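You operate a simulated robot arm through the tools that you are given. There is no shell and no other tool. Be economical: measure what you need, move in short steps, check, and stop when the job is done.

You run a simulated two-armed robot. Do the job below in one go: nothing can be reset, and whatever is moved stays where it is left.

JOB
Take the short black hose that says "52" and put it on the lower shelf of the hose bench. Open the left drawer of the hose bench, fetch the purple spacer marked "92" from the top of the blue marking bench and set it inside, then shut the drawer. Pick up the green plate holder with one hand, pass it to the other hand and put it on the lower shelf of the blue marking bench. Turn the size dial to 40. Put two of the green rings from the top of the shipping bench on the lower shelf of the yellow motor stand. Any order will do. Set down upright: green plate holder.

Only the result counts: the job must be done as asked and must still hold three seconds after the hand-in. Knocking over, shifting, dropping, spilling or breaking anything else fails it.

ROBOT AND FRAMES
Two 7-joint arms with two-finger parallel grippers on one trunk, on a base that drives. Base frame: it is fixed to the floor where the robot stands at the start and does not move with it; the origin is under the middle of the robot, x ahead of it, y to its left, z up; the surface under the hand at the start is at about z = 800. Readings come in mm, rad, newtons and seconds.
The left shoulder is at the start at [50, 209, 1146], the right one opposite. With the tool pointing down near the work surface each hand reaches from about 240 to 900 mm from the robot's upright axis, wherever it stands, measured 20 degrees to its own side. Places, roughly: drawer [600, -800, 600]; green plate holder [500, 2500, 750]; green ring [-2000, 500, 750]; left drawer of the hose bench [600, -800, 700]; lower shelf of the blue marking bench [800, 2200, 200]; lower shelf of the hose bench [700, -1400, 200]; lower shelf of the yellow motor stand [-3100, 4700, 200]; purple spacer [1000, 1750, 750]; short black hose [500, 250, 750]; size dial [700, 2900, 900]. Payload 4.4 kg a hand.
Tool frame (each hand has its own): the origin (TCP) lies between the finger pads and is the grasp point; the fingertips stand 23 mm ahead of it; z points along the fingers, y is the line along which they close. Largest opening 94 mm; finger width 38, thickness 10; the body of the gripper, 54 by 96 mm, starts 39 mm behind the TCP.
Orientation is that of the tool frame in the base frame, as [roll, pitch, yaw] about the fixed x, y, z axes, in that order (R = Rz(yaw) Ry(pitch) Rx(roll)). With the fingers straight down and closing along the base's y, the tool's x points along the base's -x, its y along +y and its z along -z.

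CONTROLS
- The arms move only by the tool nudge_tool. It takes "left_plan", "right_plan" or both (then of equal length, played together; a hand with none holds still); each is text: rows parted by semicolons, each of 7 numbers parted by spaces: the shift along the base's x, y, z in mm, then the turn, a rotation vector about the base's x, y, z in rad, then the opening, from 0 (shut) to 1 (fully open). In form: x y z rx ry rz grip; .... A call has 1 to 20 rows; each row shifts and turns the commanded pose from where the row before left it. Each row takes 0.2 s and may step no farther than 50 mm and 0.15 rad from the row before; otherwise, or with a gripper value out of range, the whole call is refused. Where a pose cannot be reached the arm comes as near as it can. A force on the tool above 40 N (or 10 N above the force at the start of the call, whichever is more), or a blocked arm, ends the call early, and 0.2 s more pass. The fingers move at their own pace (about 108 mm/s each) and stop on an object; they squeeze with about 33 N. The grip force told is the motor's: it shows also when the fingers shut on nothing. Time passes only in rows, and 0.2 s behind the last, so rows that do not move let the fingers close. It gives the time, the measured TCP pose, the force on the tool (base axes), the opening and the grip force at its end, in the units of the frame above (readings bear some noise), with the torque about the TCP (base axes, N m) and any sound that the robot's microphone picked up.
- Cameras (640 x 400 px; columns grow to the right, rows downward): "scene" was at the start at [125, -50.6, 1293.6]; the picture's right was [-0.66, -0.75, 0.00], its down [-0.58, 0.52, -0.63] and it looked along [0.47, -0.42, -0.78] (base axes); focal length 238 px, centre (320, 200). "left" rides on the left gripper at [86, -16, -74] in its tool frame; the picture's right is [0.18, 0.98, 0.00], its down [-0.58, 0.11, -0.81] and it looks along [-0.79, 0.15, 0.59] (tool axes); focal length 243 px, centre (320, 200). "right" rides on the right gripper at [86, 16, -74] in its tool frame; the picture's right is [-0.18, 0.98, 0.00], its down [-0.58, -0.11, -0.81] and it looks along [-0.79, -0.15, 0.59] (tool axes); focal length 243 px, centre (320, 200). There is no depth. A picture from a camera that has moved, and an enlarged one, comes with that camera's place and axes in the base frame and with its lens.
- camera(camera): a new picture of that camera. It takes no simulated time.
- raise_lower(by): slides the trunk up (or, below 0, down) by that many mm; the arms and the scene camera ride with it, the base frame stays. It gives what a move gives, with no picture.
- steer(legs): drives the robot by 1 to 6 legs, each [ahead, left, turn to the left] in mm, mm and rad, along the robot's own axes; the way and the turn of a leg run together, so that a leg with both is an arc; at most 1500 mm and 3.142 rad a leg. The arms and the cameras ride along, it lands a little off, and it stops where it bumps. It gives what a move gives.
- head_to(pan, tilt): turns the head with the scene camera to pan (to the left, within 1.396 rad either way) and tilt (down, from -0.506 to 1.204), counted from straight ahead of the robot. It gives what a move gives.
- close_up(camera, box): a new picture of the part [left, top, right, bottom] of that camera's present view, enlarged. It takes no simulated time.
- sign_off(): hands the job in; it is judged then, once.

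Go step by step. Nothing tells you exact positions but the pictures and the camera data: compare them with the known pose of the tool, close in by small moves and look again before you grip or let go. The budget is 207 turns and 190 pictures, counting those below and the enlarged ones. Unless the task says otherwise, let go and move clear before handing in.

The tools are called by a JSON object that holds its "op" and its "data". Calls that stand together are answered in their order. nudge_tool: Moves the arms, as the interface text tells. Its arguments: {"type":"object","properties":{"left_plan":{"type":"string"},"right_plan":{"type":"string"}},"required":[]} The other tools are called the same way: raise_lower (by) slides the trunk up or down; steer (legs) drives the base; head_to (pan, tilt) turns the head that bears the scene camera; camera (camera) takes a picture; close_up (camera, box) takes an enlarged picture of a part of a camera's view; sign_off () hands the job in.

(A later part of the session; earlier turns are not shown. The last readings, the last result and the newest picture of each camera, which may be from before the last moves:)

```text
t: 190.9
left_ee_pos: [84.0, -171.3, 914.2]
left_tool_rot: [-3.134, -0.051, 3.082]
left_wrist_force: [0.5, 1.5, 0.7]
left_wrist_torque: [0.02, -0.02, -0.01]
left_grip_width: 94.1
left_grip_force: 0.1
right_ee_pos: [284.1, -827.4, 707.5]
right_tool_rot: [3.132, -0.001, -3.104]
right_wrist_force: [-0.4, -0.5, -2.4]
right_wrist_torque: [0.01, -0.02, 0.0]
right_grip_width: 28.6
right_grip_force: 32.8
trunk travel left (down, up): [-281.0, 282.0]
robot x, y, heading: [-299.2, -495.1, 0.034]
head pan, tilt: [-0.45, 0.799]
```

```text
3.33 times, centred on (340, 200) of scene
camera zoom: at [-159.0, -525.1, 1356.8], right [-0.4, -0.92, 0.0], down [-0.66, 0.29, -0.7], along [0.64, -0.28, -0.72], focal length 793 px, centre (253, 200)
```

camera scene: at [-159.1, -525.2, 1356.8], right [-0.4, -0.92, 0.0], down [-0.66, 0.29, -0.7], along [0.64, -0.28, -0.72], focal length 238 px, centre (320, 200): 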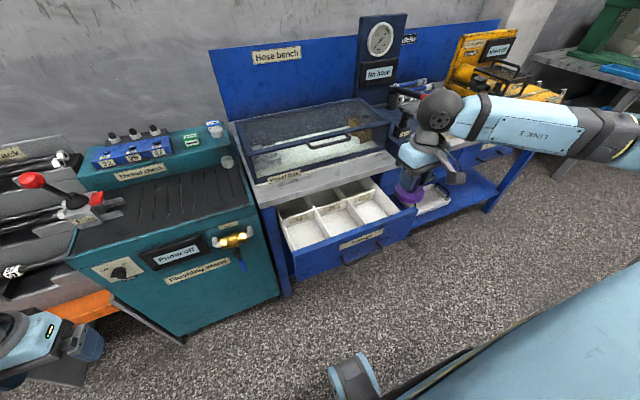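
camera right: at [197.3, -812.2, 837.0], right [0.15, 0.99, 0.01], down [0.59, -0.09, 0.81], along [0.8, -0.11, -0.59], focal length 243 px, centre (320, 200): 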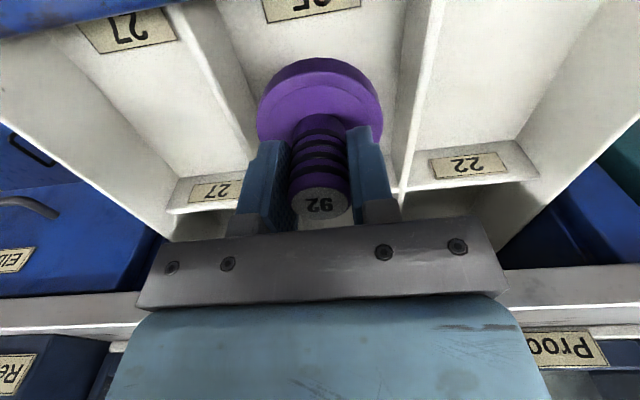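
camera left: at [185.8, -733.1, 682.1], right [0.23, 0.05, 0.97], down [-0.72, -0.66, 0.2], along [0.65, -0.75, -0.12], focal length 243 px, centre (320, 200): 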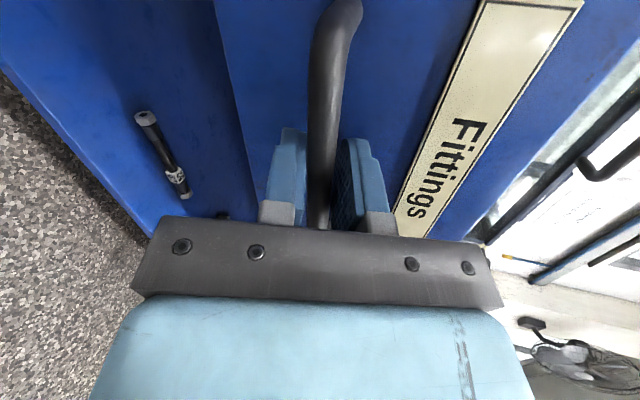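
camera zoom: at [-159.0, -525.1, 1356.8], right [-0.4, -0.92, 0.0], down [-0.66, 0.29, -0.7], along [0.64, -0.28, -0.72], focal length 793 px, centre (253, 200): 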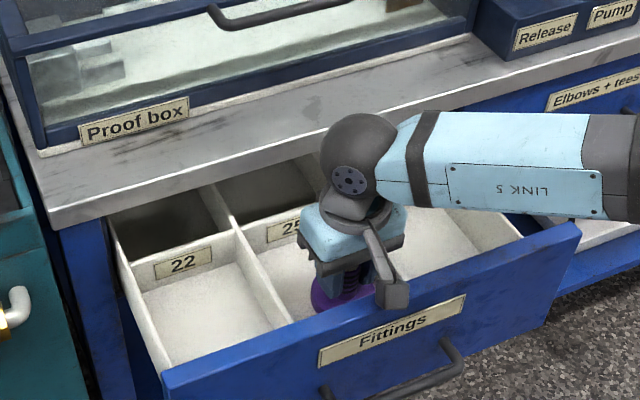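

{"op": "nudge_tool", "data": {"right_plan": "0 0 -4 0 0 0 0;0 0 -4 0 0 0 0;0 0 -4 0 0 0 0;0 0 -4 0 0 0 0"}}

```text
t: 191.9
left_ee_pos: [84.9, -172.6, 915.0]
left_tool_rot: [-3.134, -0.053, 3.081]
left_wrist_force: [0.1, -0.5, 0.5]
left_wrist_torque: [0.03, 0.01, 0.01]
left_grip_width: 94.0
left_grip_force: 0.2
right_ee_pos: [283.6, -825.9, 689.9]
right_tool_rot: [3.133, -0.002, -3.105]
right_wrist_force: [-0.8, 1.2, -2.6]
right_wrist_torque: [0.02, -0.02, 0.0]
right_grip_width: 28.5
right_grip_force: 32.9
trunk travel left (down, up): [-281.0, 282.0]
robot x, y, heading: [-302.2, -495.5, 0.038]
head pan, tilt: [-0.45, 0.799]
```

{"op": "camera", "data": {"camera": "right"}}

{"op": "nudge_tool", "data": {"right_plan": "0 0 -3 0 0 0 0;0 0 -3 0 0 0 0;0 0 -3 0 0 0 0;0 0 -3 0 0 0 0"}}

{"op": "close_up", "data": {"camera": "scene", "box": [260, 140, 420, 260]}}

```text
114 pictures are left
camera right: at [196.6, -812.9, 764.2], right [0.15, 0.99, 0.01], down [0.59, -0.09, 0.8], along [0.8, -0.11, -0.59], focal length 243 px, centre (320, 200)
```

right: 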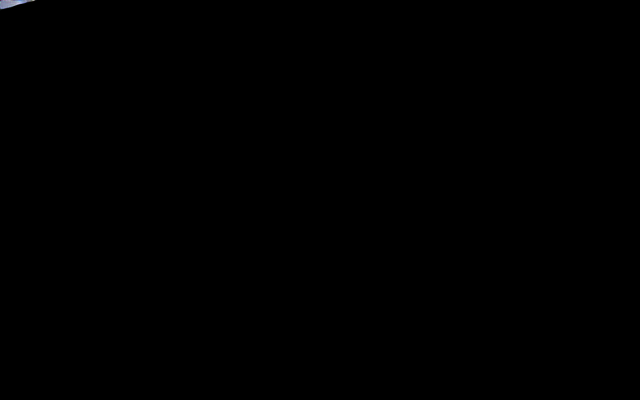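

```text
t: 192.9
left_ee_pos: [82.5, -171.3, 915.8]
left_tool_rot: [-3.133, -0.052, 3.081]
left_wrist_force: [0.3, 0.2, 0.9]
left_wrist_torque: [-0.01, 0.0, 0.01]
left_grip_width: 94.3
left_grip_force: 0.0
right_ee_pos: [285.0, -824.6, 682.2]
right_tool_rot: [3.134, 0.003, -3.106]
right_wrist_force: [0.7, -0.8, 7.9]
right_wrist_torque: [0.27, 0.87, 0.07]
right_grip_width: 28.6
right_grip_force: 32.8
trunk travel left (down, up): [-281.0, 282.0]
robot x, y, heading: [-300.6, -495.2, 0.035]
head pan, tilt: [-0.45, 0.799]
```

```text
3.33 times, centred on (340, 200) of scene
camera zoom: at [-159.9, -524.6, 1357.1], right [-0.4, -0.92, 0.0], down [-0.66, 0.29, -0.7], along [0.64, -0.28, -0.72], focal length 793 px, centre (253, 200)
```

zoom: 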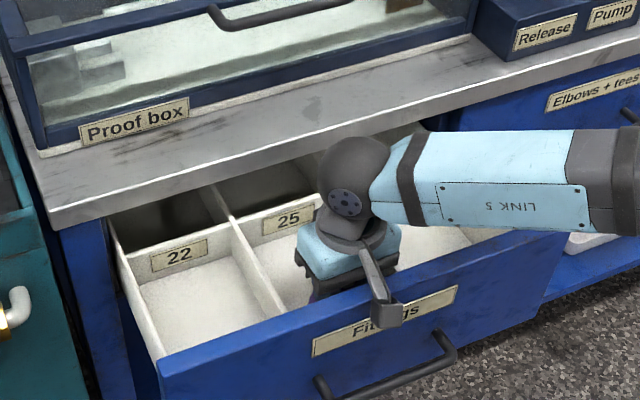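

The hand's camera bracket is resting on the drawer's front panel. I'll lift, turn the hand ~27° and shift inward so the bracket drops inside, then lower again.

{"op": "nudge_tool", "data": {"right_plan": "0 0 15 0 0 0 0;0 0 10 0 0 0 0;5 0 0 0 0 -0.145 0;5 0 0 0 0 -0.145 0;6 0 0 0 0 -0.145 0;0 0 0 0 0 -0.06 0;0 0 -8 0 0 0 0"}}

{"op": "camera", "data": {"camera": "right"}}

{"op": "close_up", "data": {"camera": "scene", "box": [260, 140, 420, 260]}}

```text
t: 194.5
left_ee_pos: [81.4, -171.0, 916.9]
left_tool_rot: [-3.131, -0.05, 3.079]
left_wrist_force: [0.3, 0.2, -0.2]
left_wrist_torque: [-0.01, 0.0, -0.03]
left_grip_width: 93.9
left_grip_force: 0.1
right_ee_pos: [298.7, -826.5, 701.9]
right_tool_rot: [3.129, 0.005, 2.681]
right_wrist_force: [0.6, -7.6, 28.5]
right_wrist_torque: [2.06, 2.73, 0.57]
right_grip_width: 28.5
right_grip_force: 33.3
trunk travel left (down, up): [-281.0, 282.0]
robot x, y, heading: [-303.1, -498.2, 0.03]
head pan, tilt: [-0.45, 0.799]
```

```text
112 pictures are left
camera right: at [228.7, -773.0, 776.1], right [0.6, 0.8, 0.01], down [0.46, -0.36, 0.81], along [0.65, -0.48, -0.59], focal length 243 px, centre (320, 200)
```

right: 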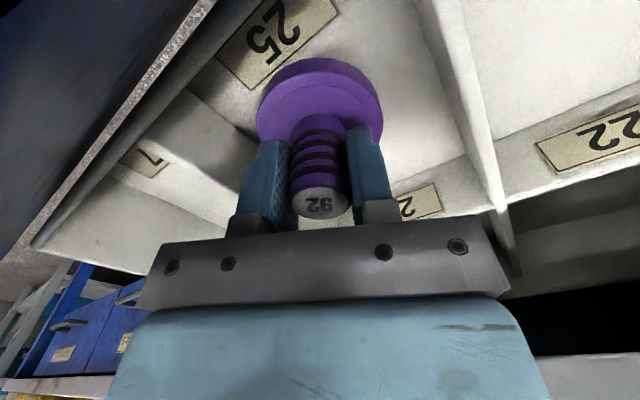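

```text
3.33 times, centred on (340, 200) of scene
camera zoom: at [-162.1, -524.1, 1357.9], right [-0.4, -0.92, 0.0], down [-0.65, 0.29, -0.7], along [0.64, -0.28, -0.71], focal length 793 px, centre (253, 200)
```

zoom: 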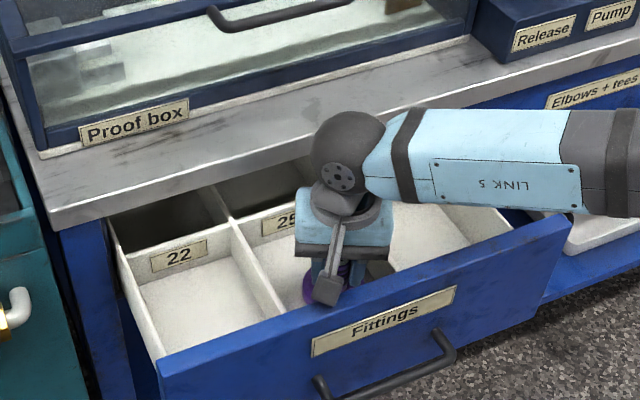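

The bracket's end still catches the panel. I'll turn back and instead tilt the hand ~17° so the bracket rides higher than the panel.

{"op": "nudge_tool", "data": {"right_plan": "0 0 12 0 0 0 0;0 0 12 0 0 0 0;0 0 0 0 0 0.14 0;0 0 0 0 0 0.14 0;0 0 0 0 0 0.14 0;0 0 0 0 0.15 0.07 0;2 0 0 0 0.15 0 0;0 0 -10 0 0 0 0;0 0 -10 0 0 0 0;0 0 -8 0 0 0 0;0 0 -6 0 0 0 0"}}

{"op": "close_up", "data": {"camera": "scene", "box": [260, 140, 420, 260]}}

{"op": "camera", "data": {"camera": "right"}}

```text
refused: row 6 steps farther than a row can; nothing moved
```

```text
3.33 times, centred on (340, 200) of scene
camera zoom: at [-162.1, -524.1, 1357.9], right [-0.4, -0.92, 0.0], down [-0.65, 0.29, -0.7], along [0.64, -0.28, -0.71], focal length 793 px, centre (253, 200)
```

zoom: 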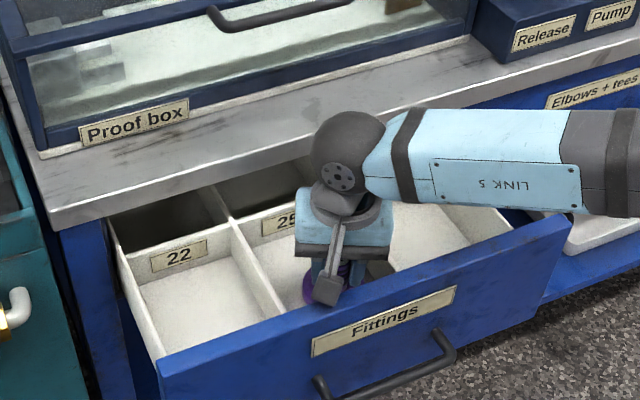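

```text
109 pictures are left
camera right: at [228.7, -773.0, 776.1], right [0.6, 0.8, 0.01], down [0.46, -0.36, 0.81], along [0.65, -0.48, -0.59], focal length 243 px, centre (320, 200)
```

right: 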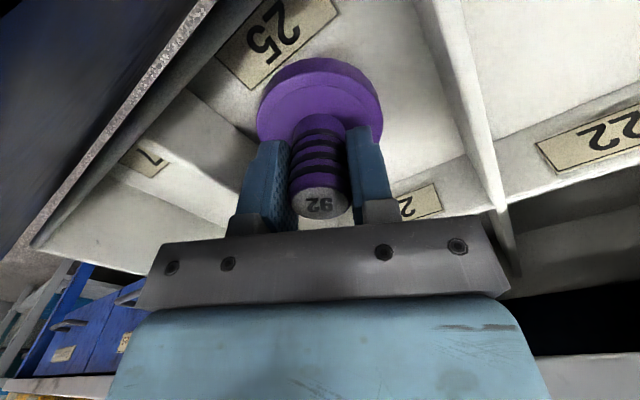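

{"op": "nudge_tool", "data": {"right_plan": "0 0 12 0 0 0 0;0 0 12 0 0 0 0;0 0 0 0 0 0.14 0;0 0 0 0 0 0.14 0;0 0 0 0 0 0.14 0;0 0 0 0 0 0.07 0;0 0 0 0 0.15 0 0;2 0 0 0 0.15 0 0;0 0 -10 0 0 0 0;0 0 -10 0 0 0 0;0 0 -8 0 0 0 0;0 0 -6 0 0 0 0"}}

{"op": "close_up", "data": {"camera": "scene", "box": [260, 140, 420, 260]}}

{"op": "camera", "data": {"camera": "right"}}

```text
t: 197.1
left_ee_pos: [83.8, -172.3, 914.8]
left_tool_rot: [-3.133, -0.052, 3.079]
left_wrist_force: [0.2, 0.4, -0.9]
left_wrist_torque: [-0.01, -0.02, -0.03]
left_grip_width: 94.1
left_grip_force: 0.0
right_ee_pos: [301.8, -827.0, 686.6]
right_tool_rot: [3.122, -0.3, -3.109]
right_wrist_force: [-0.4, -0.2, -2.6]
right_wrist_torque: [-0.01, 0.02, 0.0]
right_grip_width: 28.4
right_grip_force: 32.8
trunk travel left (down, up): [-281.0, 282.0]
robot x, y, heading: [-303.6, -494.8, 0.033]
head pan, tilt: [-0.45, 0.799]
```

```text
3.33 times, centred on (340, 200) of scene
camera zoom: at [-158.9, -525.1, 1356.8], right [-0.4, -0.92, 0.0], down [-0.66, 0.29, -0.7], along [0.64, -0.28, -0.72], focal length 793 px, centre (253, 200)
```

zoom: 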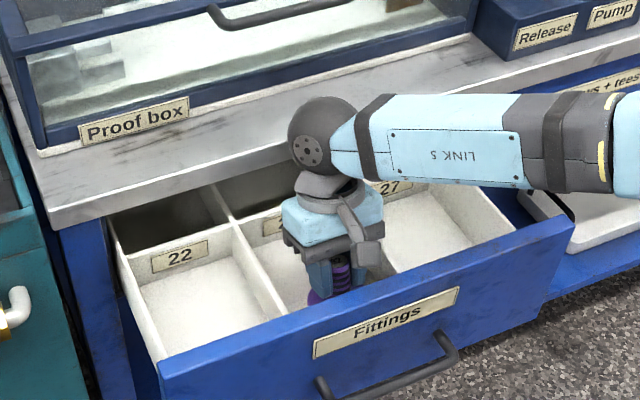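

```text
107 pictures are left
camera right: at [240.7, -813.4, 784.2], right [0.15, 0.99, -0.04], down [0.8, -0.1, 0.6], along [0.59, -0.12, -0.8], focal length 243 px, centre (320, 200)
```

right: 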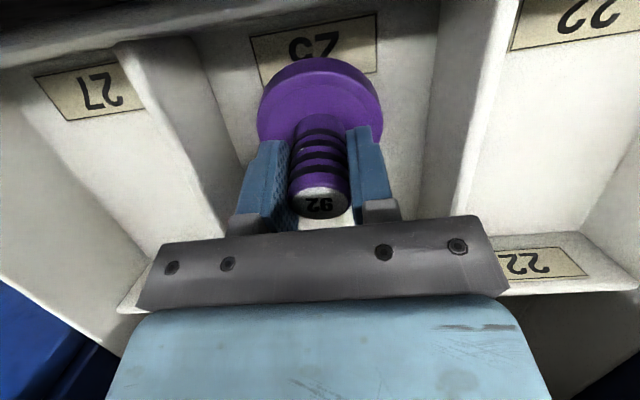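

{"op": "nudge_tool", "data": {"right_plan": "-6 0 -3 0 0 0 0;-6 0 -3 0 0 0 0;0 0 -4 0 0 0 0;0 0 -4 0 0 0 0;0 0 -4 0 0 0 0"}}

{"op": "close_up", "data": {"camera": "scene", "box": [260, 140, 420, 260]}}

```text
t: 198.4
left_ee_pos: [83.0, -171.9, 915.1]
left_tool_rot: [-3.133, -0.052, 3.081]
left_wrist_force: [0.9, -0.2, 1.2]
left_wrist_torque: [-0.01, 0.0, -0.01]
left_grip_width: 94.1
left_grip_force: 0.0
right_ee_pos: [292.1, -823.6, 676.7]
right_tool_rot: [3.12, -0.295, -3.11]
right_wrist_force: [1.3, 0.9, 26.1]
right_wrist_torque: [-0.18, 1.79, -0.31]
right_grip_width: 28.1
right_grip_force: 32.5
trunk travel left (down, up): [-281.0, 282.0]
robot x, y, heading: [-300.2, -491.9, 0.038]
head pan, tilt: [-0.45, 0.799]
stopped in row 5 (right hand): the force on the tool passed its limit at 42 N (the readings are from after the stop); the commanded pose is now the measured one
```

```text
3.33 times, centred on (340, 200) of scene
camera zoom: at [-160.5, -523.9, 1357.0], right [-0.4, -0.92, 0.0], down [-0.66, 0.29, -0.7], along [0.64, -0.28, -0.72], focal length 793 px, centre (253, 200)
```

zoom: 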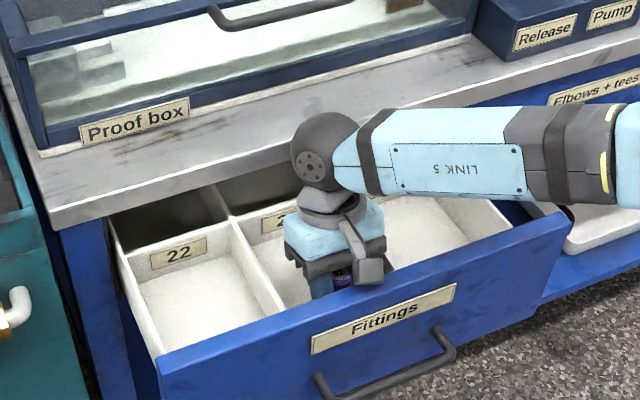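

The flange edge is on the compartment floor. I'll ease the pressure and open, letting it settle flat.

{"op": "nudge_tool", "data": {"right_plan": "0 0 1 0 0 0 0;0 0 0 0 0 0 0.36;0 0 0 0 0 0 0.45;0 0 0 0 0 0 0.5;0 0 0 0 0 0 0.5"}}

{"op": "camera", "data": {"camera": "right"}}

```text
t: 199.6
left_ee_pos: [81.3, -170.7, 916.2]
left_tool_rot: [-3.134, -0.052, 3.081]
left_wrist_force: [-0.3, 0.0, 0.1]
left_wrist_torque: [0.01, -0.01, -0.01]
left_grip_width: 93.9
left_grip_force: 0.0
right_ee_pos: [289.8, -824.1, 674.9]
right_tool_rot: [3.124, -0.296, -3.11]
right_wrist_force: [0.7, 2.2, 30.0]
right_wrist_torque: [-0.03, 2.33, -0.11]
right_grip_width: 47.2
right_grip_force: 0.0
trunk travel left (down, up): [-281.0, 282.0]
robot x, y, heading: [-300.4, -493.5, 0.034]
head pan, tilt: [-0.45, 0.799]
```

```text
105 pictures are left
camera right: at [228.5, -811.2, 772.5], right [0.15, 0.99, -0.04], down [0.79, -0.1, 0.6], along [0.59, -0.12, -0.8], focal length 243 px, centre (320, 200)
```

right: 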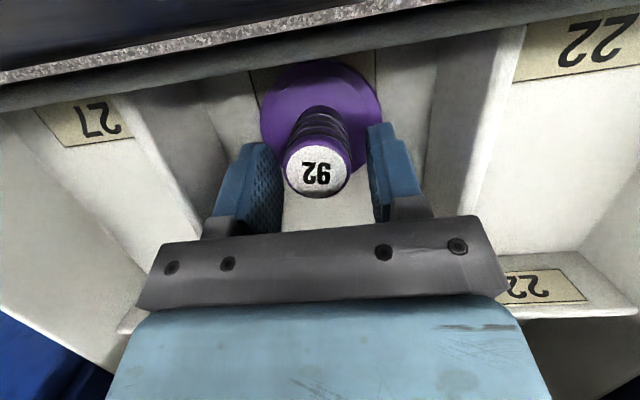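

The spacer stands upright in the compartment. I'll lift the hand away.

{"op": "nudge_tool", "data": {"right_plan": "0 0 10 0 0 0 0.5;0 0 25 0 0 0 0.5;0 0 40 0 0 0 0.5;0 0 40 0 0 0 0.5;-10 0 40 0 -0.15 0 0.7;-20 0 30 0 -0.15 0 1;-40 0 20 0 0 0 1;-45 0 0 0 0 0 1"}}

{"op": "close_up", "data": {"camera": "scene", "box": [220, 140, 420, 290]}}

```text
t: 201.4
left_ee_pos: [82.1, -172.5, 916.2]
left_tool_rot: [-3.136, -0.053, 3.079]
left_wrist_force: [-0.4, -0.7, 0.2]
left_wrist_torque: [0.0, -0.01, -0.02]
left_grip_width: 93.8
left_grip_force: 0.0
right_ee_pos: [176.2, -824.1, 880.4]
right_tool_rot: [3.132, 0.003, -3.11]
right_wrist_force: [0.0, 0.5, -0.1]
right_wrist_torque: [-0.01, -0.03, 0.0]
right_grip_width: 94.0
right_grip_force: 0.1
trunk travel left (down, up): [-281.0, 282.0]
robot x, y, heading: [-303.4, -493.4, 0.034]
head pan, tilt: [-0.45, 0.799]
```

```text
2.67 times, centred on (320, 215) of scene
camera zoom: at [-160.1, -525.2, 1357.0], right [-0.4, -0.92, 0.0], down [-0.66, 0.29, -0.7], along [0.64, -0.28, -0.72], focal length 634 px, centre (320, 160)
```

zoom: 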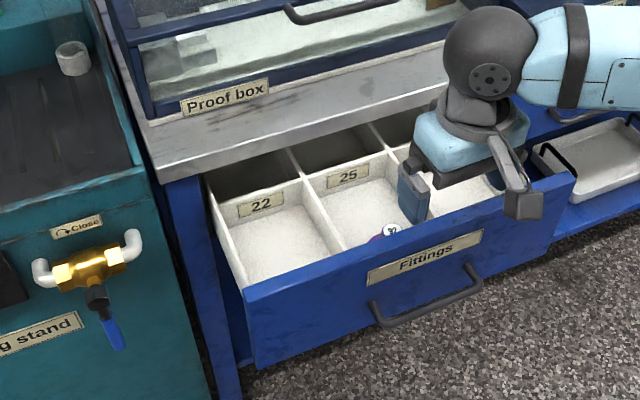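

Spacer stands inside below the rim. Now I'll bring the closed right fingers down in front of the handle bar to push the drawer shut.

{"op": "nudge_tool", "data": {"right_plan": "-35 0 0 0 0 0 0;-35 0 -30 0 0 0 0;0 0 -40 0 0 0 0;0 0 -40 0 0 0 0;0 0 -40 0 0 0 0;0 0 -40 0 0 0 0;0 0 -10 0 0 0 0"}}

{"op": "close_up", "data": {"camera": "scene", "box": [260, 140, 500, 320]}}

{"op": "camera", "data": {"camera": "right"}}

```text
t: 203.0
left_ee_pos: [82.9, -172.0, 914.2]
left_tool_rot: [-3.133, -0.052, 3.08]
left_wrist_force: [0.0, -0.4, 0.5]
left_wrist_torque: [0.02, 0.0, -0.01]
left_grip_width: 93.8
left_grip_force: 0.0
right_ee_pos: [107.4, -824.6, 675.5]
right_tool_rot: [3.131, 0.001, -3.111]
right_wrist_force: [0.0, 0.2, 0.3]
right_wrist_torque: [0.01, -0.02, -0.01]
right_grip_width: 0.0
right_grip_force: 32.9
trunk travel left (down, up): [-281.0, 282.0]
robot x, y, heading: [-299.6, -493.7, 0.034]
head pan, tilt: [-0.45, 0.799]
```

```text
2.22 times, centred on (380, 230) of scene
camera zoom: at [-159.3, -524.9, 1356.8], right [-0.4, -0.92, 0.0], down [-0.66, 0.29, -0.7], along [0.64, -0.28, -0.72], focal length 529 px, centre (187, 133)
```

zoom: 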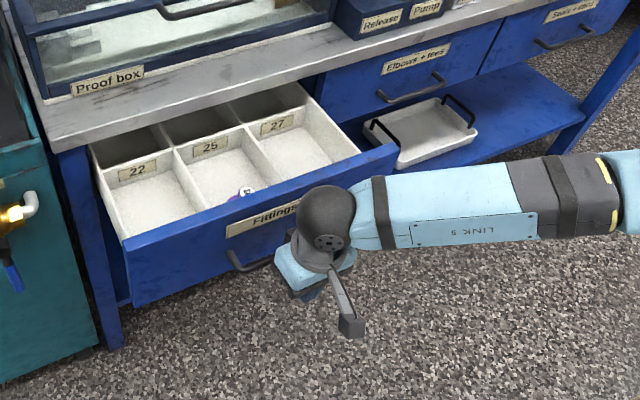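

```text
102 pictures are left
camera right: at [19.1, -811.1, 750.7], right [0.15, 0.99, 0.01], down [0.58, -0.1, 0.81], along [0.8, -0.12, -0.59], focal length 243 px, centre (320, 200)
```

right: 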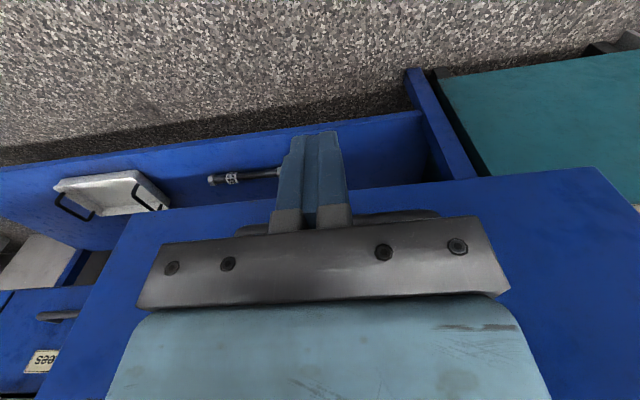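

Fingers are right in front of the bar. I'll push the drawer by driving forward.

{"op": "steer", "data": {"legs": [[225, -8, 0]]}}

{"op": "camera", "data": {"camera": "scene"}}

```text
t: 204.7
left_ee_pos: [307.8, -170.8, 914.9]
left_tool_rot: [-3.133, -0.053, 3.082]
left_wrist_force: [-0.4, -1.0, -0.1]
left_wrist_torque: [-0.01, 0.0, 0.04]
left_grip_width: 94.0
left_grip_force: 0.1
right_ee_pos: [331.7, -823.0, 676.6]
right_tool_rot: [3.132, 0.0, -3.11]
right_wrist_force: [-0.2, 0.3, -0.1]
right_wrist_torque: [-0.01, 0.01, 0.0]
right_grip_width: 0.0
right_grip_force: 33.0
trunk travel left (down, up): [-281.0, 282.0]
robot x, y, heading: [-78.8, -494.5, 0.034]
head pan, tilt: [-0.45, 0.799]
```

```text
101 pictures are left
camera scene: at [65.4, -524.5, 1356.7], right [-0.4, -0.92, 0.0], down [-0.66, 0.29, -0.7], along [0.64, -0.28, -0.72], focal length 238 px, centre (320, 200)
```

scene: 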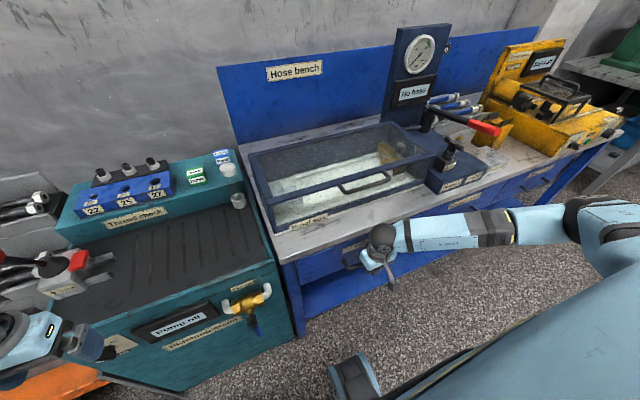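

The drawer looks nearly shut. I'll check the drawer, and also the thread-check bench sign, whose text looks different.

{"op": "close_up", "data": {"camera": "scene", "box": [100, 260, 420, 380]}}

{"op": "close_up", "data": {"camera": "scene", "box": [270, 200, 430, 320]}}

```text
2.00 times, centred on (260, 320) of scene
camera zoom: at [65.4, -524.5, 1356.7], right [-0.4, -0.92, 0.0], down [-0.66, 0.29, -0.7], along [0.64, -0.28, -0.72], focal length 476 px, centre (440, -40)
```

zoom: 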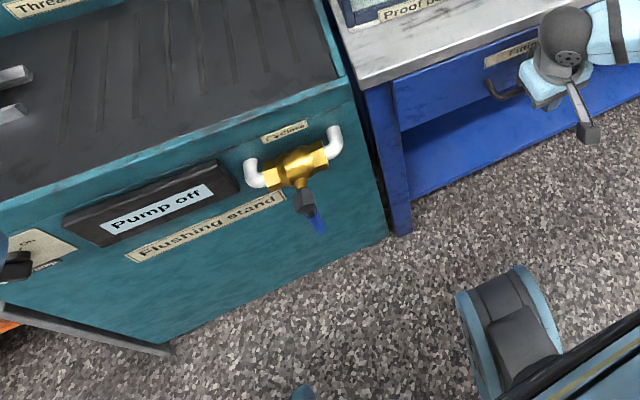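

```text
3.33 times, centred on (350, 260) of scene
camera zoom: at [65.4, -524.5, 1356.7], right [-0.4, -0.92, 0.0], down [-0.66, 0.29, -0.7], along [0.64, -0.28, -0.72], focal length 793 px, centre (220, 0)
```

zoom: 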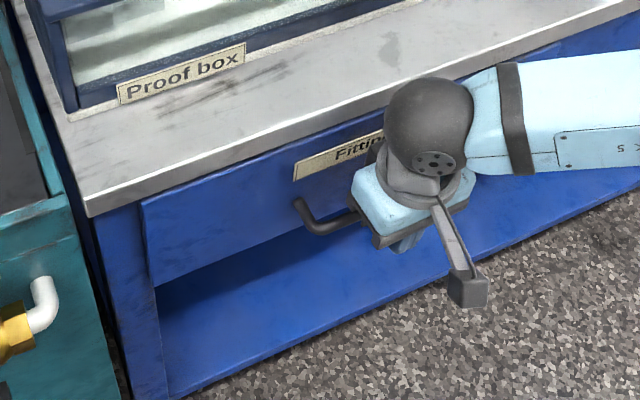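

Pump is still off. The drawer stands ~20 mm out; I'll push the rest.

{"op": "steer", "data": {"legs": [[22, -1, 0]]}}

{"op": "close_up", "data": {"camera": "scene", "box": [250, 200, 430, 335]}}

```text
t: 205.7
left_ee_pos: [330.3, -172.8, 915.2]
left_tool_rot: [-3.133, -0.049, 3.079]
left_wrist_force: [-0.2, -0.1, -0.4]
left_wrist_torque: [0.01, 0.01, 0.01]
left_grip_width: 93.8
left_grip_force: 0.1
right_ee_pos: [347.9, -823.2, 675.5]
right_tool_rot: [3.13, -0.012, -3.108]
right_wrist_force: [-0.5, 0.2, -0.1]
right_wrist_torque: [0.01, -0.02, 0.02]
right_grip_width: 0.0
right_grip_force: 33.3
trunk travel left (down, up): [-281.0, 282.0]
robot x, y, heading: [-54.9, -493.7, 0.037]
head pan, tilt: [-0.45, 0.799]
stopped in leg 1: the force on the tool passed its limit at 71 N (the readings are from after the stop); the commanded pose is now the measured one
```

```text
2.96 times, centred on (340, 268) of scene
camera zoom: at [87.7, -525.0, 1356.8], right [-0.4, -0.92, 0.0], down [-0.66, 0.29, -0.7], along [0.64, -0.28, -0.72], focal length 705 px, centre (261, 0)
```

zoom: 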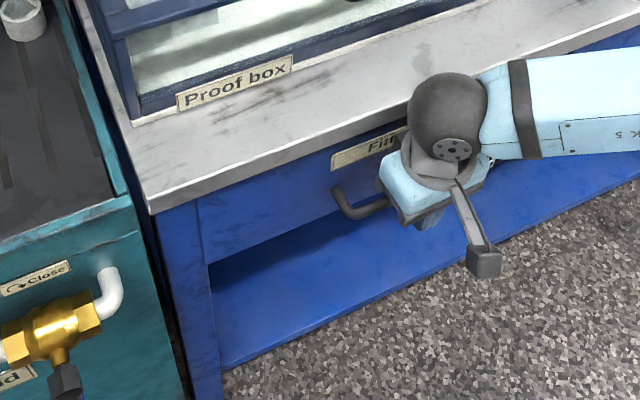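

It stopped against something solid—probably shut. I'll back away and inspect from the front.

{"op": "steer", "data": {"legs": [[-350, 0, 0]]}}

{"op": "nudge_tool", "data": {"right_plan": "0 30 45 0 0 0 1;0 30 45 0 0 0 1;0 30 45 0 0 0 1;0 20 45 0 0 0 1;0 0 45 0 0 0 1;0 0 45 0 0 0 1;0 0 45 0 0 0 1"}}

{"op": "head_to", "data": {"pan": -0.5, "tilt": 0.6}}

{"op": "close_up", "data": {"camera": "scene", "box": [200, 130, 480, 340]}}

```text
t: 207.9
left_ee_pos: [-17.2, -185.3, 915.8]
left_tool_rot: [-3.134, -0.053, 3.077]
left_wrist_force: [-0.8, -0.3, -0.1]
left_wrist_torque: [0.01, -0.02, 0.0]
left_grip_width: 94.0
left_grip_force: 0.1
right_ee_pos: [-4.4, -837.1, 675.9]
right_tool_rot: [3.131, -0.011, -3.113]
right_wrist_force: [-0.6, -0.8, -0.2]
right_wrist_torque: [0.04, 0.01, 0.0]
right_grip_width: 0.0
right_grip_force: 33.1
trunk travel left (down, up): [-281.0, 282.0]
robot x, y, heading: [-403.3, -506.6, 0.034]
head pan, tilt: [-0.45, 0.799]
```

```text
refused: row 1 steps farther than a row can; nothing moved
```

```text
t: 208.7
left_ee_pos: [-19.6, -184.4, 915.0]
left_tool_rot: [-3.132, -0.051, 3.078]
left_wrist_force: [0.8, -0.6, -0.2]
left_wrist_torque: [0.0, 0.01, 0.0]
left_grip_width: 94.0
left_grip_force: 0.1
right_ee_pos: [-2.7, -836.6, 675.4]
right_tool_rot: [3.133, -0.011, -3.112]
right_wrist_force: [0.5, 0.4, -0.3]
right_wrist_torque: [0.05, -0.01, -0.03]
right_grip_width: 0.4
right_grip_force: 33.1
trunk travel left (down, up): [-281.0, 282.0]
robot x, y, heading: [-406.0, -509.9, 0.032]
head pan, tilt: [-0.499, 0.6]
```

```text
1.90 times, centred on (340, 235) of scene
camera zoom: at [-257.4, -544.3, 1373.6], right [-0.45, -0.89, 0.0], down [-0.5, 0.25, -0.82], along [0.74, -0.37, -0.57], focal length 453 px, centre (282, 133)
```

zoom: 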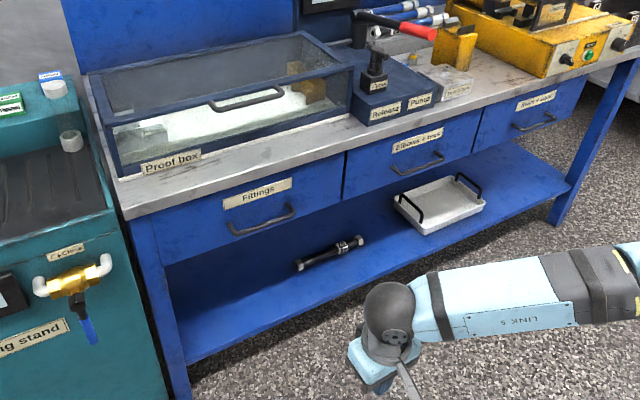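

The drawer is shut flush and the hose lies on the shelf. Next I'll raise the right hand and drive to the front of the marking bench.

{"op": "nudge_tool", "data": {"right_plan": "0 15 42 0 0 0 1;0 15 42 0 0 0 1;0 15 42 0 0 0 1;0 15 42 0 0 0 1;0 15 42 0 0 0 1;0 0 42 0 0 0 1;0 0 42 0 0 0 1"}}

{"op": "steer", "data": {"legs": [[100, 1450, 0], [0, 1450, -0.03]]}}

{"op": "head_to", "data": {"pan": 0.0, "tilt": 0.6}}

{"op": "camera", "data": {"camera": "scene"}}

```text
t: 210.3
left_ee_pos: [-18.0, -185.4, 915.4]
left_tool_rot: [-3.133, -0.05, 3.076]
left_wrist_force: [-0.9, 0.5, 0.4]
left_wrist_torque: [0.01, -0.01, -0.03]
left_grip_width: 94.3
left_grip_force: 0.0
right_ee_pos: [-3.3, -757.6, 969.0]
right_tool_rot: [3.131, -0.011, -3.114]
right_wrist_force: [-0.3, -0.3, 0.7]
right_wrist_torque: [-0.02, 0.01, 0.03]
right_grip_width: 94.0
right_grip_force: 0.1
trunk travel left (down, up): [-281.0, 282.0]
robot x, y, heading: [-403.2, -505.5, 0.029]
head pan, tilt: [-0.499, 0.6]
```

```text
t: 235.8
left_ee_pos: [61.8, 2723.0, 915.1]
left_tool_rot: [-3.134, -0.053, 3.021]
left_wrist_force: [0.8, -1.0, -0.9]
left_wrist_torque: [-0.02, 0.04, -0.02]
left_grip_width: 93.8
left_grip_force: 0.1
right_ee_pos: [44.7, 2148.3, 968.6]
right_tool_rot: [3.131, -0.011, 3.115]
right_wrist_force: [0.4, 0.9, 0.7]
right_wrist_torque: [0.02, 0.04, -0.02]
right_grip_width: 94.0
right_grip_force: 0.0
trunk travel left (down, up): [-281.0, 282.0]
robot x, y, heading: [-342.4, 2422.5, -0.022]
head pan, tilt: [-0.499, 0.6]
```

```text
t: 236.8
left_ee_pos: [61.6, 2722.3, 915.0]
left_tool_rot: [-3.132, -0.05, 3.023]
left_wrist_force: [0.9, -0.1, 0.5]
left_wrist_torque: [0.0, 0.02, 0.02]
left_grip_width: 94.2
left_grip_force: 0.1
right_ee_pos: [43.7, 2148.8, 969.1]
right_tool_rot: [3.131, -0.012, 3.114]
right_wrist_force: [0.1, -1.0, 0.2]
right_wrist_torque: [0.01, 0.02, 0.02]
right_grip_width: 94.0
right_grip_force: 0.0
trunk travel left (down, up): [-281.0, 282.0]
robot x, y, heading: [-345.0, 2422.6, -0.021]
head pan, tilt: [0.0, 0.6]
```

```text
96 pictures are left
camera scene: at [-186.0, 2418.8, 1373.7], right [-0.03, -1.0, 0.0], down [-0.56, 0.01, -0.83], along [0.82, -0.02, -0.56], focal length 238 px, centre (320, 200)
```

scene: 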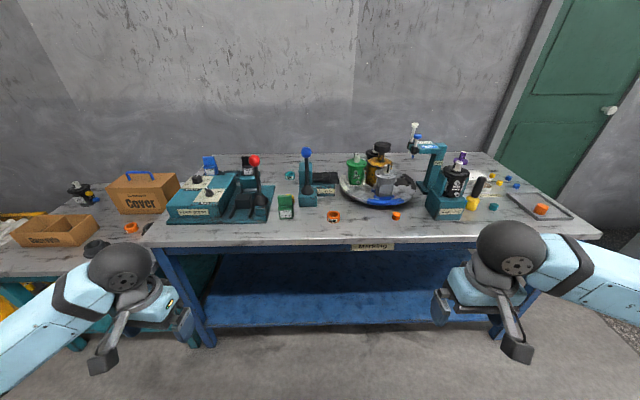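

I see the whole marking bench. Zooming in on the left machine, the green item and the turntable.

{"op": "close_up", "data": {"camera": "scene", "box": [150, 130, 350, 255]}}

{"op": "close_up", "data": {"camera": "scene", "box": [320, 110, 520, 235]}}

```text
3.20 times, centred on (250, 192) of scene
camera zoom: at [-186.0, 2418.8, 1373.7], right [-0.03, -1.0, 0.0], down [-0.56, 0.01, -0.83], along [0.82, -0.02, -0.56], focal length 761 px, centre (544, 224)
```

zoom: 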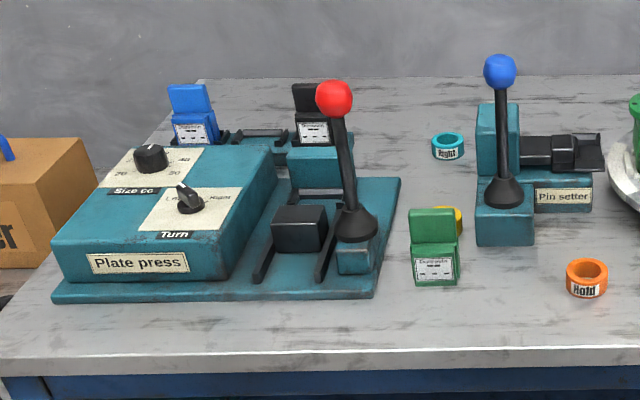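

```text
3.20 times, centred on (420, 172) of scene
camera zoom: at [-186.0, 2418.8, 1373.7], right [-0.03, -1.0, 0.0], down [-0.56, 0.01, -0.83], along [0.82, -0.02, -0.56], focal length 761 px, centre (0, 288)
```

zoom: 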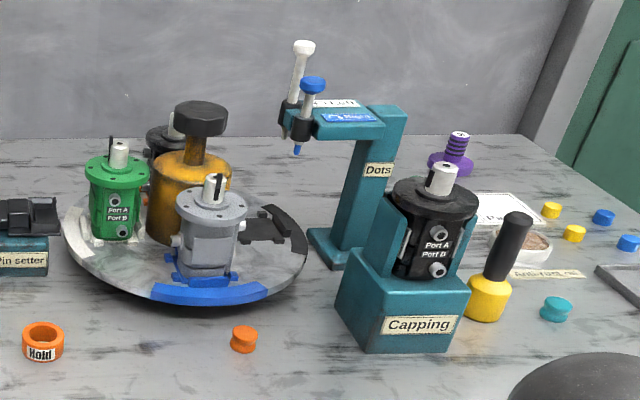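

The green plate holder stands at about [588, 2538], and the size dial is on the plate press. I'll move closer and study both.

{"op": "steer", "data": {"legs": [[300, 130, 0]]}}

{"op": "head_to", "data": {"pan": 0.15, "tilt": 0.75}}

{"op": "camera", "data": {"camera": "scene"}}

{"op": "close_up", "data": {"camera": "scene", "box": [230, 110, 390, 210]}}

```text
t: 238.9
left_ee_pos: [368.9, 2839.7, 914.8]
left_tool_rot: [-3.134, -0.054, 3.021]
left_wrist_force: [0.2, 0.3, 0.4]
left_wrist_torque: [-0.01, 0.02, 0.01]
left_grip_width: 94.3
left_grip_force: 0.1
right_ee_pos: [350.9, 2267.4, 969.0]
right_tool_rot: [3.13, -0.01, 3.113]
right_wrist_force: [0.2, 0.3, 0.6]
right_wrist_torque: [0.0, 0.0, 0.01]
right_grip_width: 94.1
right_grip_force: 0.1
trunk travel left (down, up): [-281.0, 282.0]
robot x, y, heading: [-37.6, 2542.0, -0.029]
head pan, tilt: [0.0, 0.6]
```

```text
t: 239.6
left_ee_pos: [369.1, 2839.6, 915.6]
left_tool_rot: [-3.132, -0.05, 3.019]
left_wrist_force: [-0.8, -0.6, -0.4]
left_wrist_torque: [-0.01, 0.03, 0.01]
left_grip_width: 94.1
left_grip_force: 0.1
right_ee_pos: [350.6, 2265.8, 968.4]
right_tool_rot: [3.131, -0.011, 3.114]
right_wrist_force: [-0.9, 0.2, -0.5]
right_wrist_torque: [-0.02, -0.03, -0.01]
right_grip_width: 93.8
right_grip_force: 0.0
trunk travel left (down, up): [-281.0, 282.0]
robot x, y, heading: [-35.1, 2544.5, -0.025]
head pan, tilt: [0.15, 0.75]
```

```text
93 pictures are left
camera scene: at [115.8, 2550.2, 1360.9], right [0.12, -0.99, 0.0], down [-0.68, -0.08, -0.73], along [0.73, 0.09, -0.68], focal length 238 px, centre (320, 200)
```

scene: 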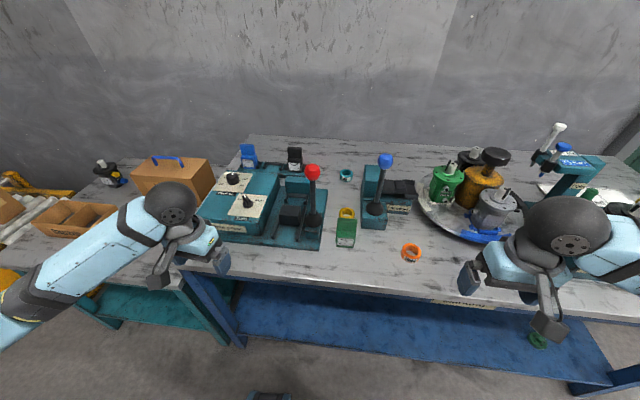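

```text
4.00 times, centred on (310, 160) of scene
camera zoom: at [115.8, 2550.2, 1360.9], right [0.12, -0.99, 0.0], down [-0.68, -0.08, -0.73], along [0.73, 0.09, -0.68], focal length 952 px, centre (360, 360)
```

zoom: 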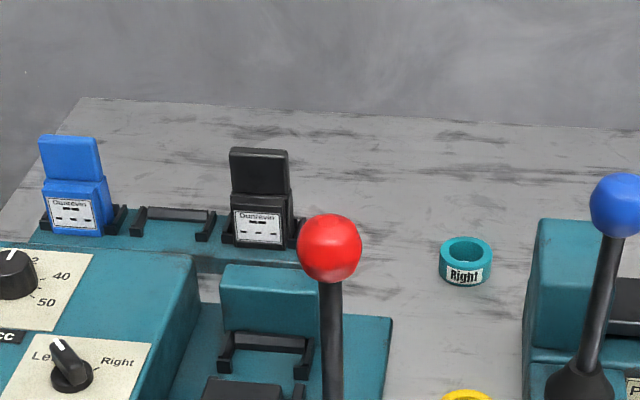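

{"op": "close_up", "data": {"camera": "scene", "box": [195, 160, 285, 240]}}

{"op": "close_up", "data": {"camera": "scene", "box": [310, 190, 400, 260]}}

{"op": "camera", "data": {"camera": "left"}}

```text
5.00 times, centred on (240, 200) of scene
camera zoom: at [115.8, 2550.2, 1360.9], right [0.12, -0.99, 0.0], down [-0.68, -0.08, -0.73], along [0.73, 0.09, -0.68], focal length 1189 px, centre (720, 200)
```

zoom: 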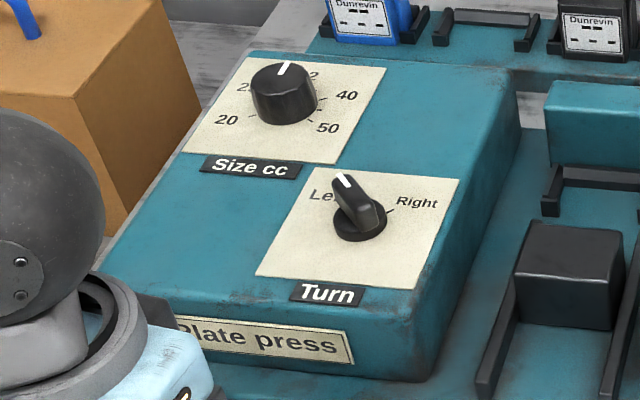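

```text
5.71 times, centred on (355, 225) of scene
camera zoom: at [115.8, 2550.2, 1360.9], right [0.12, -0.99, 0.0], down [-0.68, -0.08, -0.73], along [0.73, 0.09, -0.68], focal length 1359 px, centre (120, 57)
```

zoom: 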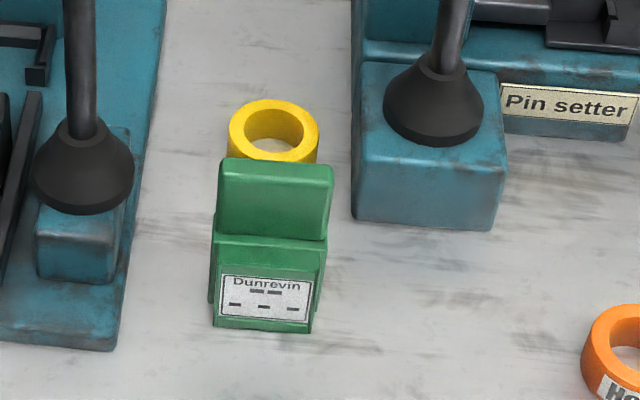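

```text
89 pictures are left
camera left: at [285.4, 2834.9, 996.0], right [-0.06, 1.0, 0.0], down [0.63, 0.04, 0.77], along [0.77, 0.05, -0.63], focal length 243 px, centre (320, 200)
```

left: 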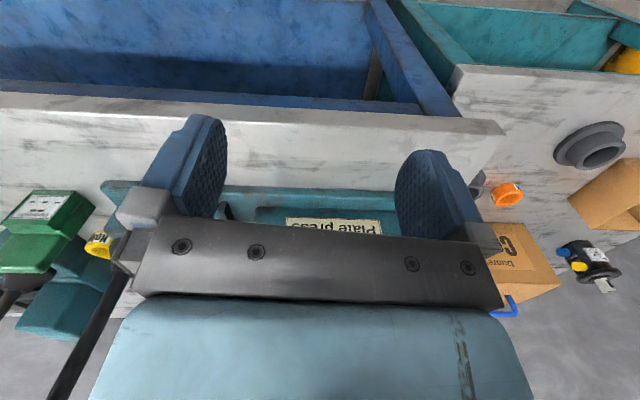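

The dial has 20/25/32/40/50 at 55° spacing; the pointer is at 32 (straight away from me), so 40 is about 55° clockwise. I'll raise the left hand, move over and look down at the dial.

{"op": "nudge_tool", "data": {"left_plan": "0 0 45 0 0 0 1;0 0 45 0 0 0 1;0 0 40 0 0 0.05 1;0 0 0 0 0.05 0.05 1"}}

{"op": "steer", "data": {"legs": [[70, 160, 0]]}}

{"op": "nudge_tool", "data": {"left_plan": "45 0 0 0 0 0 1;45 -5 0 0 0 0 1;45 -10 0 0 0 0 1;45 -10 0 0 0 0 1"}}

{"op": "camera", "data": {"camera": "left"}}

```text
t: 240.6
left_ee_pos: [370.4, 2839.9, 1045.0]
left_tool_rot: [-3.132, -0.101, 3.118]
left_wrist_force: [0.1, -0.2, -1.0]
left_wrist_torque: [-0.02, -0.03, 0.02]
left_grip_width: 94.3
left_grip_force: 0.0
right_ee_pos: [350.9, 2267.1, 968.4]
right_tool_rot: [3.133, -0.012, 3.113]
right_wrist_force: [0.6, 0.4, 0.4]
right_wrist_torque: [0.03, -0.02, 0.01]
right_grip_width: 93.9
right_grip_force: 0.1
trunk travel left (down, up): [-281.0, 282.0]
robot x, y, heading: [-33.3, 2541.4, -0.028]
head pan, tilt: [0.15, 0.75]
```

```text
t: 242.7
left_ee_pos: [442.7, 3004.8, 1045.8]
left_tool_rot: [-3.131, -0.101, 3.124]
left_wrist_force: [0.1, 0.5, 0.1]
left_wrist_torque: [0.0, 0.0, 0.02]
left_grip_width: 94.0
left_grip_force: 0.0
right_ee_pos: [426.7, 2432.2, 967.5]
right_tool_rot: [3.132, -0.012, 3.12]
right_wrist_force: [-1.7, 0.4, 0.3]
right_wrist_torque: [-0.01, 0.03, 0.03]
right_grip_width: 93.9
right_grip_force: 0.1
trunk travel left (down, up): [-281.0, 282.0]
robot x, y, heading: [41.1, 2704.4, -0.026]
head pan, tilt: [0.15, 0.75]
```

```text
t: 243.7
left_ee_pos: [620.9, 2979.7, 1046.1]
left_tool_rot: [-3.13, -0.103, 3.124]
left_wrist_force: [-0.1, 0.7, 0.0]
left_wrist_torque: [0.01, 0.0, -0.01]
left_grip_width: 94.0
left_grip_force: 0.1
right_ee_pos: [429.1, 2432.6, 968.0]
right_tool_rot: [3.131, -0.012, 3.119]
right_wrist_force: [0.2, 0.8, 0.0]
right_wrist_torque: [0.0, 0.0, -0.06]
right_grip_width: 93.7
right_grip_force: 0.0
trunk travel left (down, up): [-281.0, 282.0]
robot x, y, heading: [42.4, 2707.5, -0.022]
head pan, tilt: [0.15, 0.75]
```

```text
88 pictures are left
camera left: at [543.5, 2964.6, 1131.3], right [-0.17, 0.99, 0.01], down [0.66, 0.1, 0.74], along [0.73, 0.13, -0.67], focal length 243 px, centre (320, 200)
```

left: 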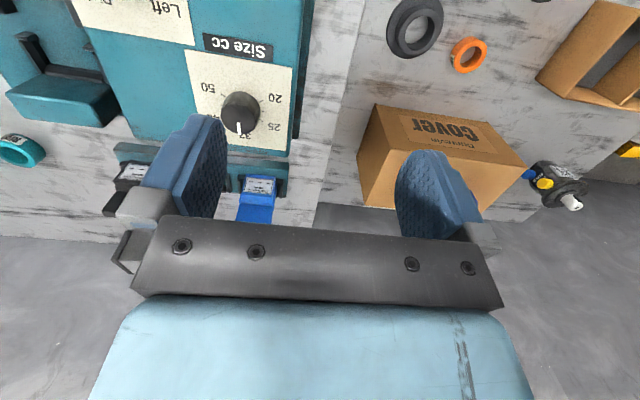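

The dial knob is at about [690, 2901], top z≈885. I'll move the left hand above it, upright.

{"op": "nudge_tool", "data": {"left_plan": "20 -26 -10 0 -0.1 0 0.9;24 -27 -20 0 0 0 0.8;25 -26 -35 0 0 0 0.75;0 0 -35 0 0 0 0.75"}}

{"op": "camera", "data": {"camera": "left"}}

{"op": "close_up", "data": {"camera": "scene", "box": [200, 100, 360, 240]}}

```text
refused: row 3 steps farther than a row can; nothing moved
```

```text
87 pictures are left
camera left: at [543.5, 2964.6, 1131.3], right [-0.17, 0.99, 0.01], down [0.66, 0.1, 0.74], along [0.73, 0.13, -0.67], focal length 243 px, centre (320, 200)
```

left: 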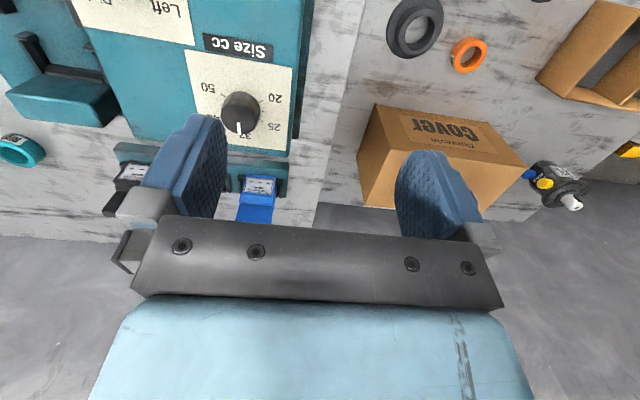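

```text
2.86 times, centred on (280, 170) of scene
camera zoom: at [191.7, 2714.3, 1360.6], right [0.13, -0.99, 0.0], down [-0.68, -0.09, -0.73], along [0.72, 0.09, -0.68], focal length 680 px, centre (434, 286)
```

zoom: 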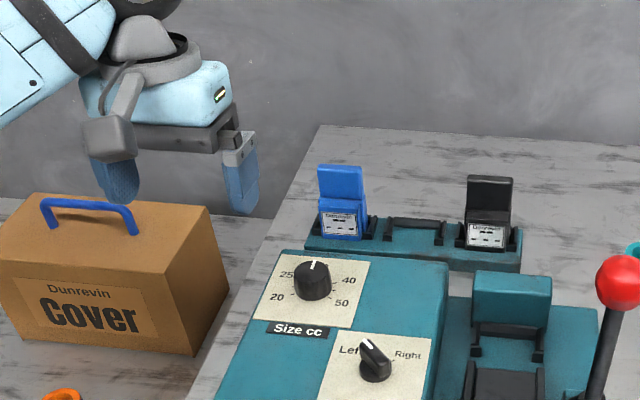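

{"op": "nudge_tool", "data": {"left_plan": "17 -20 -10 0 -0.1 0 0.9;17 -20 -20 0 0 0 0.8;17 -20 -30 0 0 0 0.75;17 -19 -25 0 0 0 0.75;0 0 -20 0 0 0 0.75"}}

{"op": "camera", "data": {"camera": "left"}}

{"op": "close_up", "data": {"camera": "scene", "box": [200, 100, 360, 240]}}

```text
t: 244.9
left_ee_pos: [693.3, 2900.6, 941.0]
left_tool_rot: [-3.133, 0.0, 3.124]
left_wrist_force: [0.4, -0.2, -0.1]
left_wrist_torque: [-0.01, -0.01, -0.03]
left_grip_width: 70.5
left_grip_force: 0.1
right_ee_pos: [426.9, 2433.7, 968.8]
right_tool_rot: [3.131, -0.013, 3.12]
right_wrist_force: [0.2, 0.0, -0.1]
right_wrist_torque: [-0.02, 0.0, 0.0]
right_grip_width: 94.0
right_grip_force: 0.0
trunk travel left (down, up): [-281.0, 282.0]
robot x, y, heading: [37.5, 2710.0, -0.022]
head pan, tilt: [0.15, 0.75]
```

```text
85 pictures are left
camera left: at [606.1, 2886.3, 1017.3], right [-0.17, 0.99, -0.01], down [0.58, 0.11, 0.81], along [0.79, 0.13, -0.59], focal length 243 px, centre (320, 200)
```

left: 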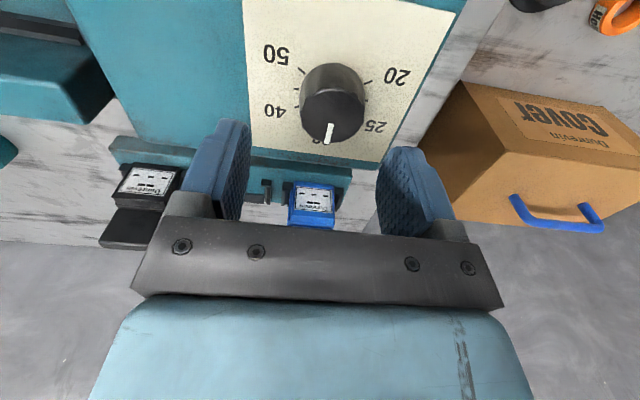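

```text
2.86 times, centred on (280, 170) of scene
camera zoom: at [190.6, 2715.6, 1360.9], right [0.13, -0.99, 0.0], down [-0.68, -0.09, -0.73], along [0.73, 0.09, -0.68], focal length 680 px, centre (434, 286)
```

zoom: 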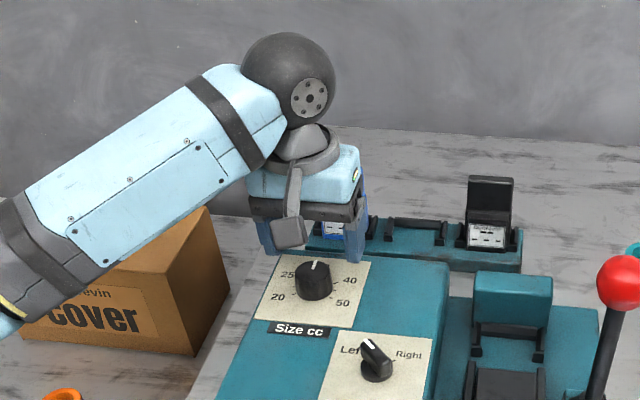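

Centred almost; shifting 5 mm in y and lowering around the knob.

{"op": "nudge_tool", "data": {"left_plan": "0 5 -15 0 0 0 0.75;0 0 -15 0 0 0 0.75;0 0 -12 0 0 0 0.75;0 0 -8 0 0 0 0.75;0 0 0 0 0 0 0.75"}}

{"op": "camera", "data": {"camera": "left"}}

```text
t: 246.1
left_ee_pos: [691.6, 2908.2, 899.3]
left_tool_rot: [-3.129, 0.012, 3.124]
left_wrist_force: [-9.6, -0.6, 16.6]
left_wrist_torque: [0.65, 0.48, 0.44]
left_grip_width: 69.8
left_grip_force: 0.1
right_ee_pos: [425.2, 2433.5, 969.0]
right_tool_rot: [3.132, -0.007, 3.119]
right_wrist_force: [0.2, 0.4, 1.1]
right_wrist_torque: [0.01, -0.01, 0.01]
right_grip_width: 93.9
right_grip_force: 0.1
trunk travel left (down, up): [-281.0, 282.0]
robot x, y, heading: [37.3, 2705.0, -0.02]
head pan, tilt: [0.15, 0.75]
stopped in row 5 (left hand): the force on the tool passed its limit at 42 N (the readings are from after the stop); the commanded pose is now the measured one
```

```text
83 pictures are left
camera left: at [603.3, 2893.1, 973.7], right [-0.17, 0.99, -0.01], down [0.57, 0.11, 0.81], along [0.8, 0.13, -0.58], focal length 243 px, centre (320, 200)
```

left: 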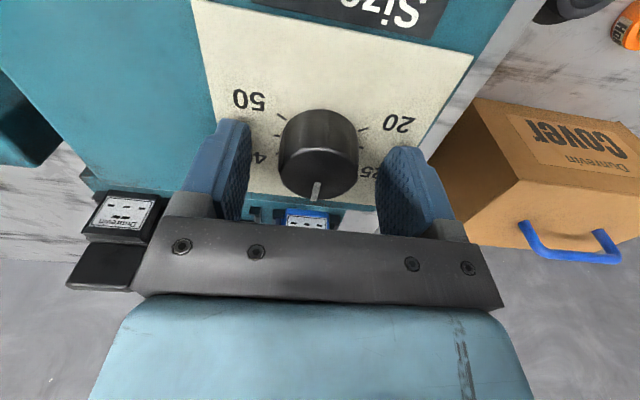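

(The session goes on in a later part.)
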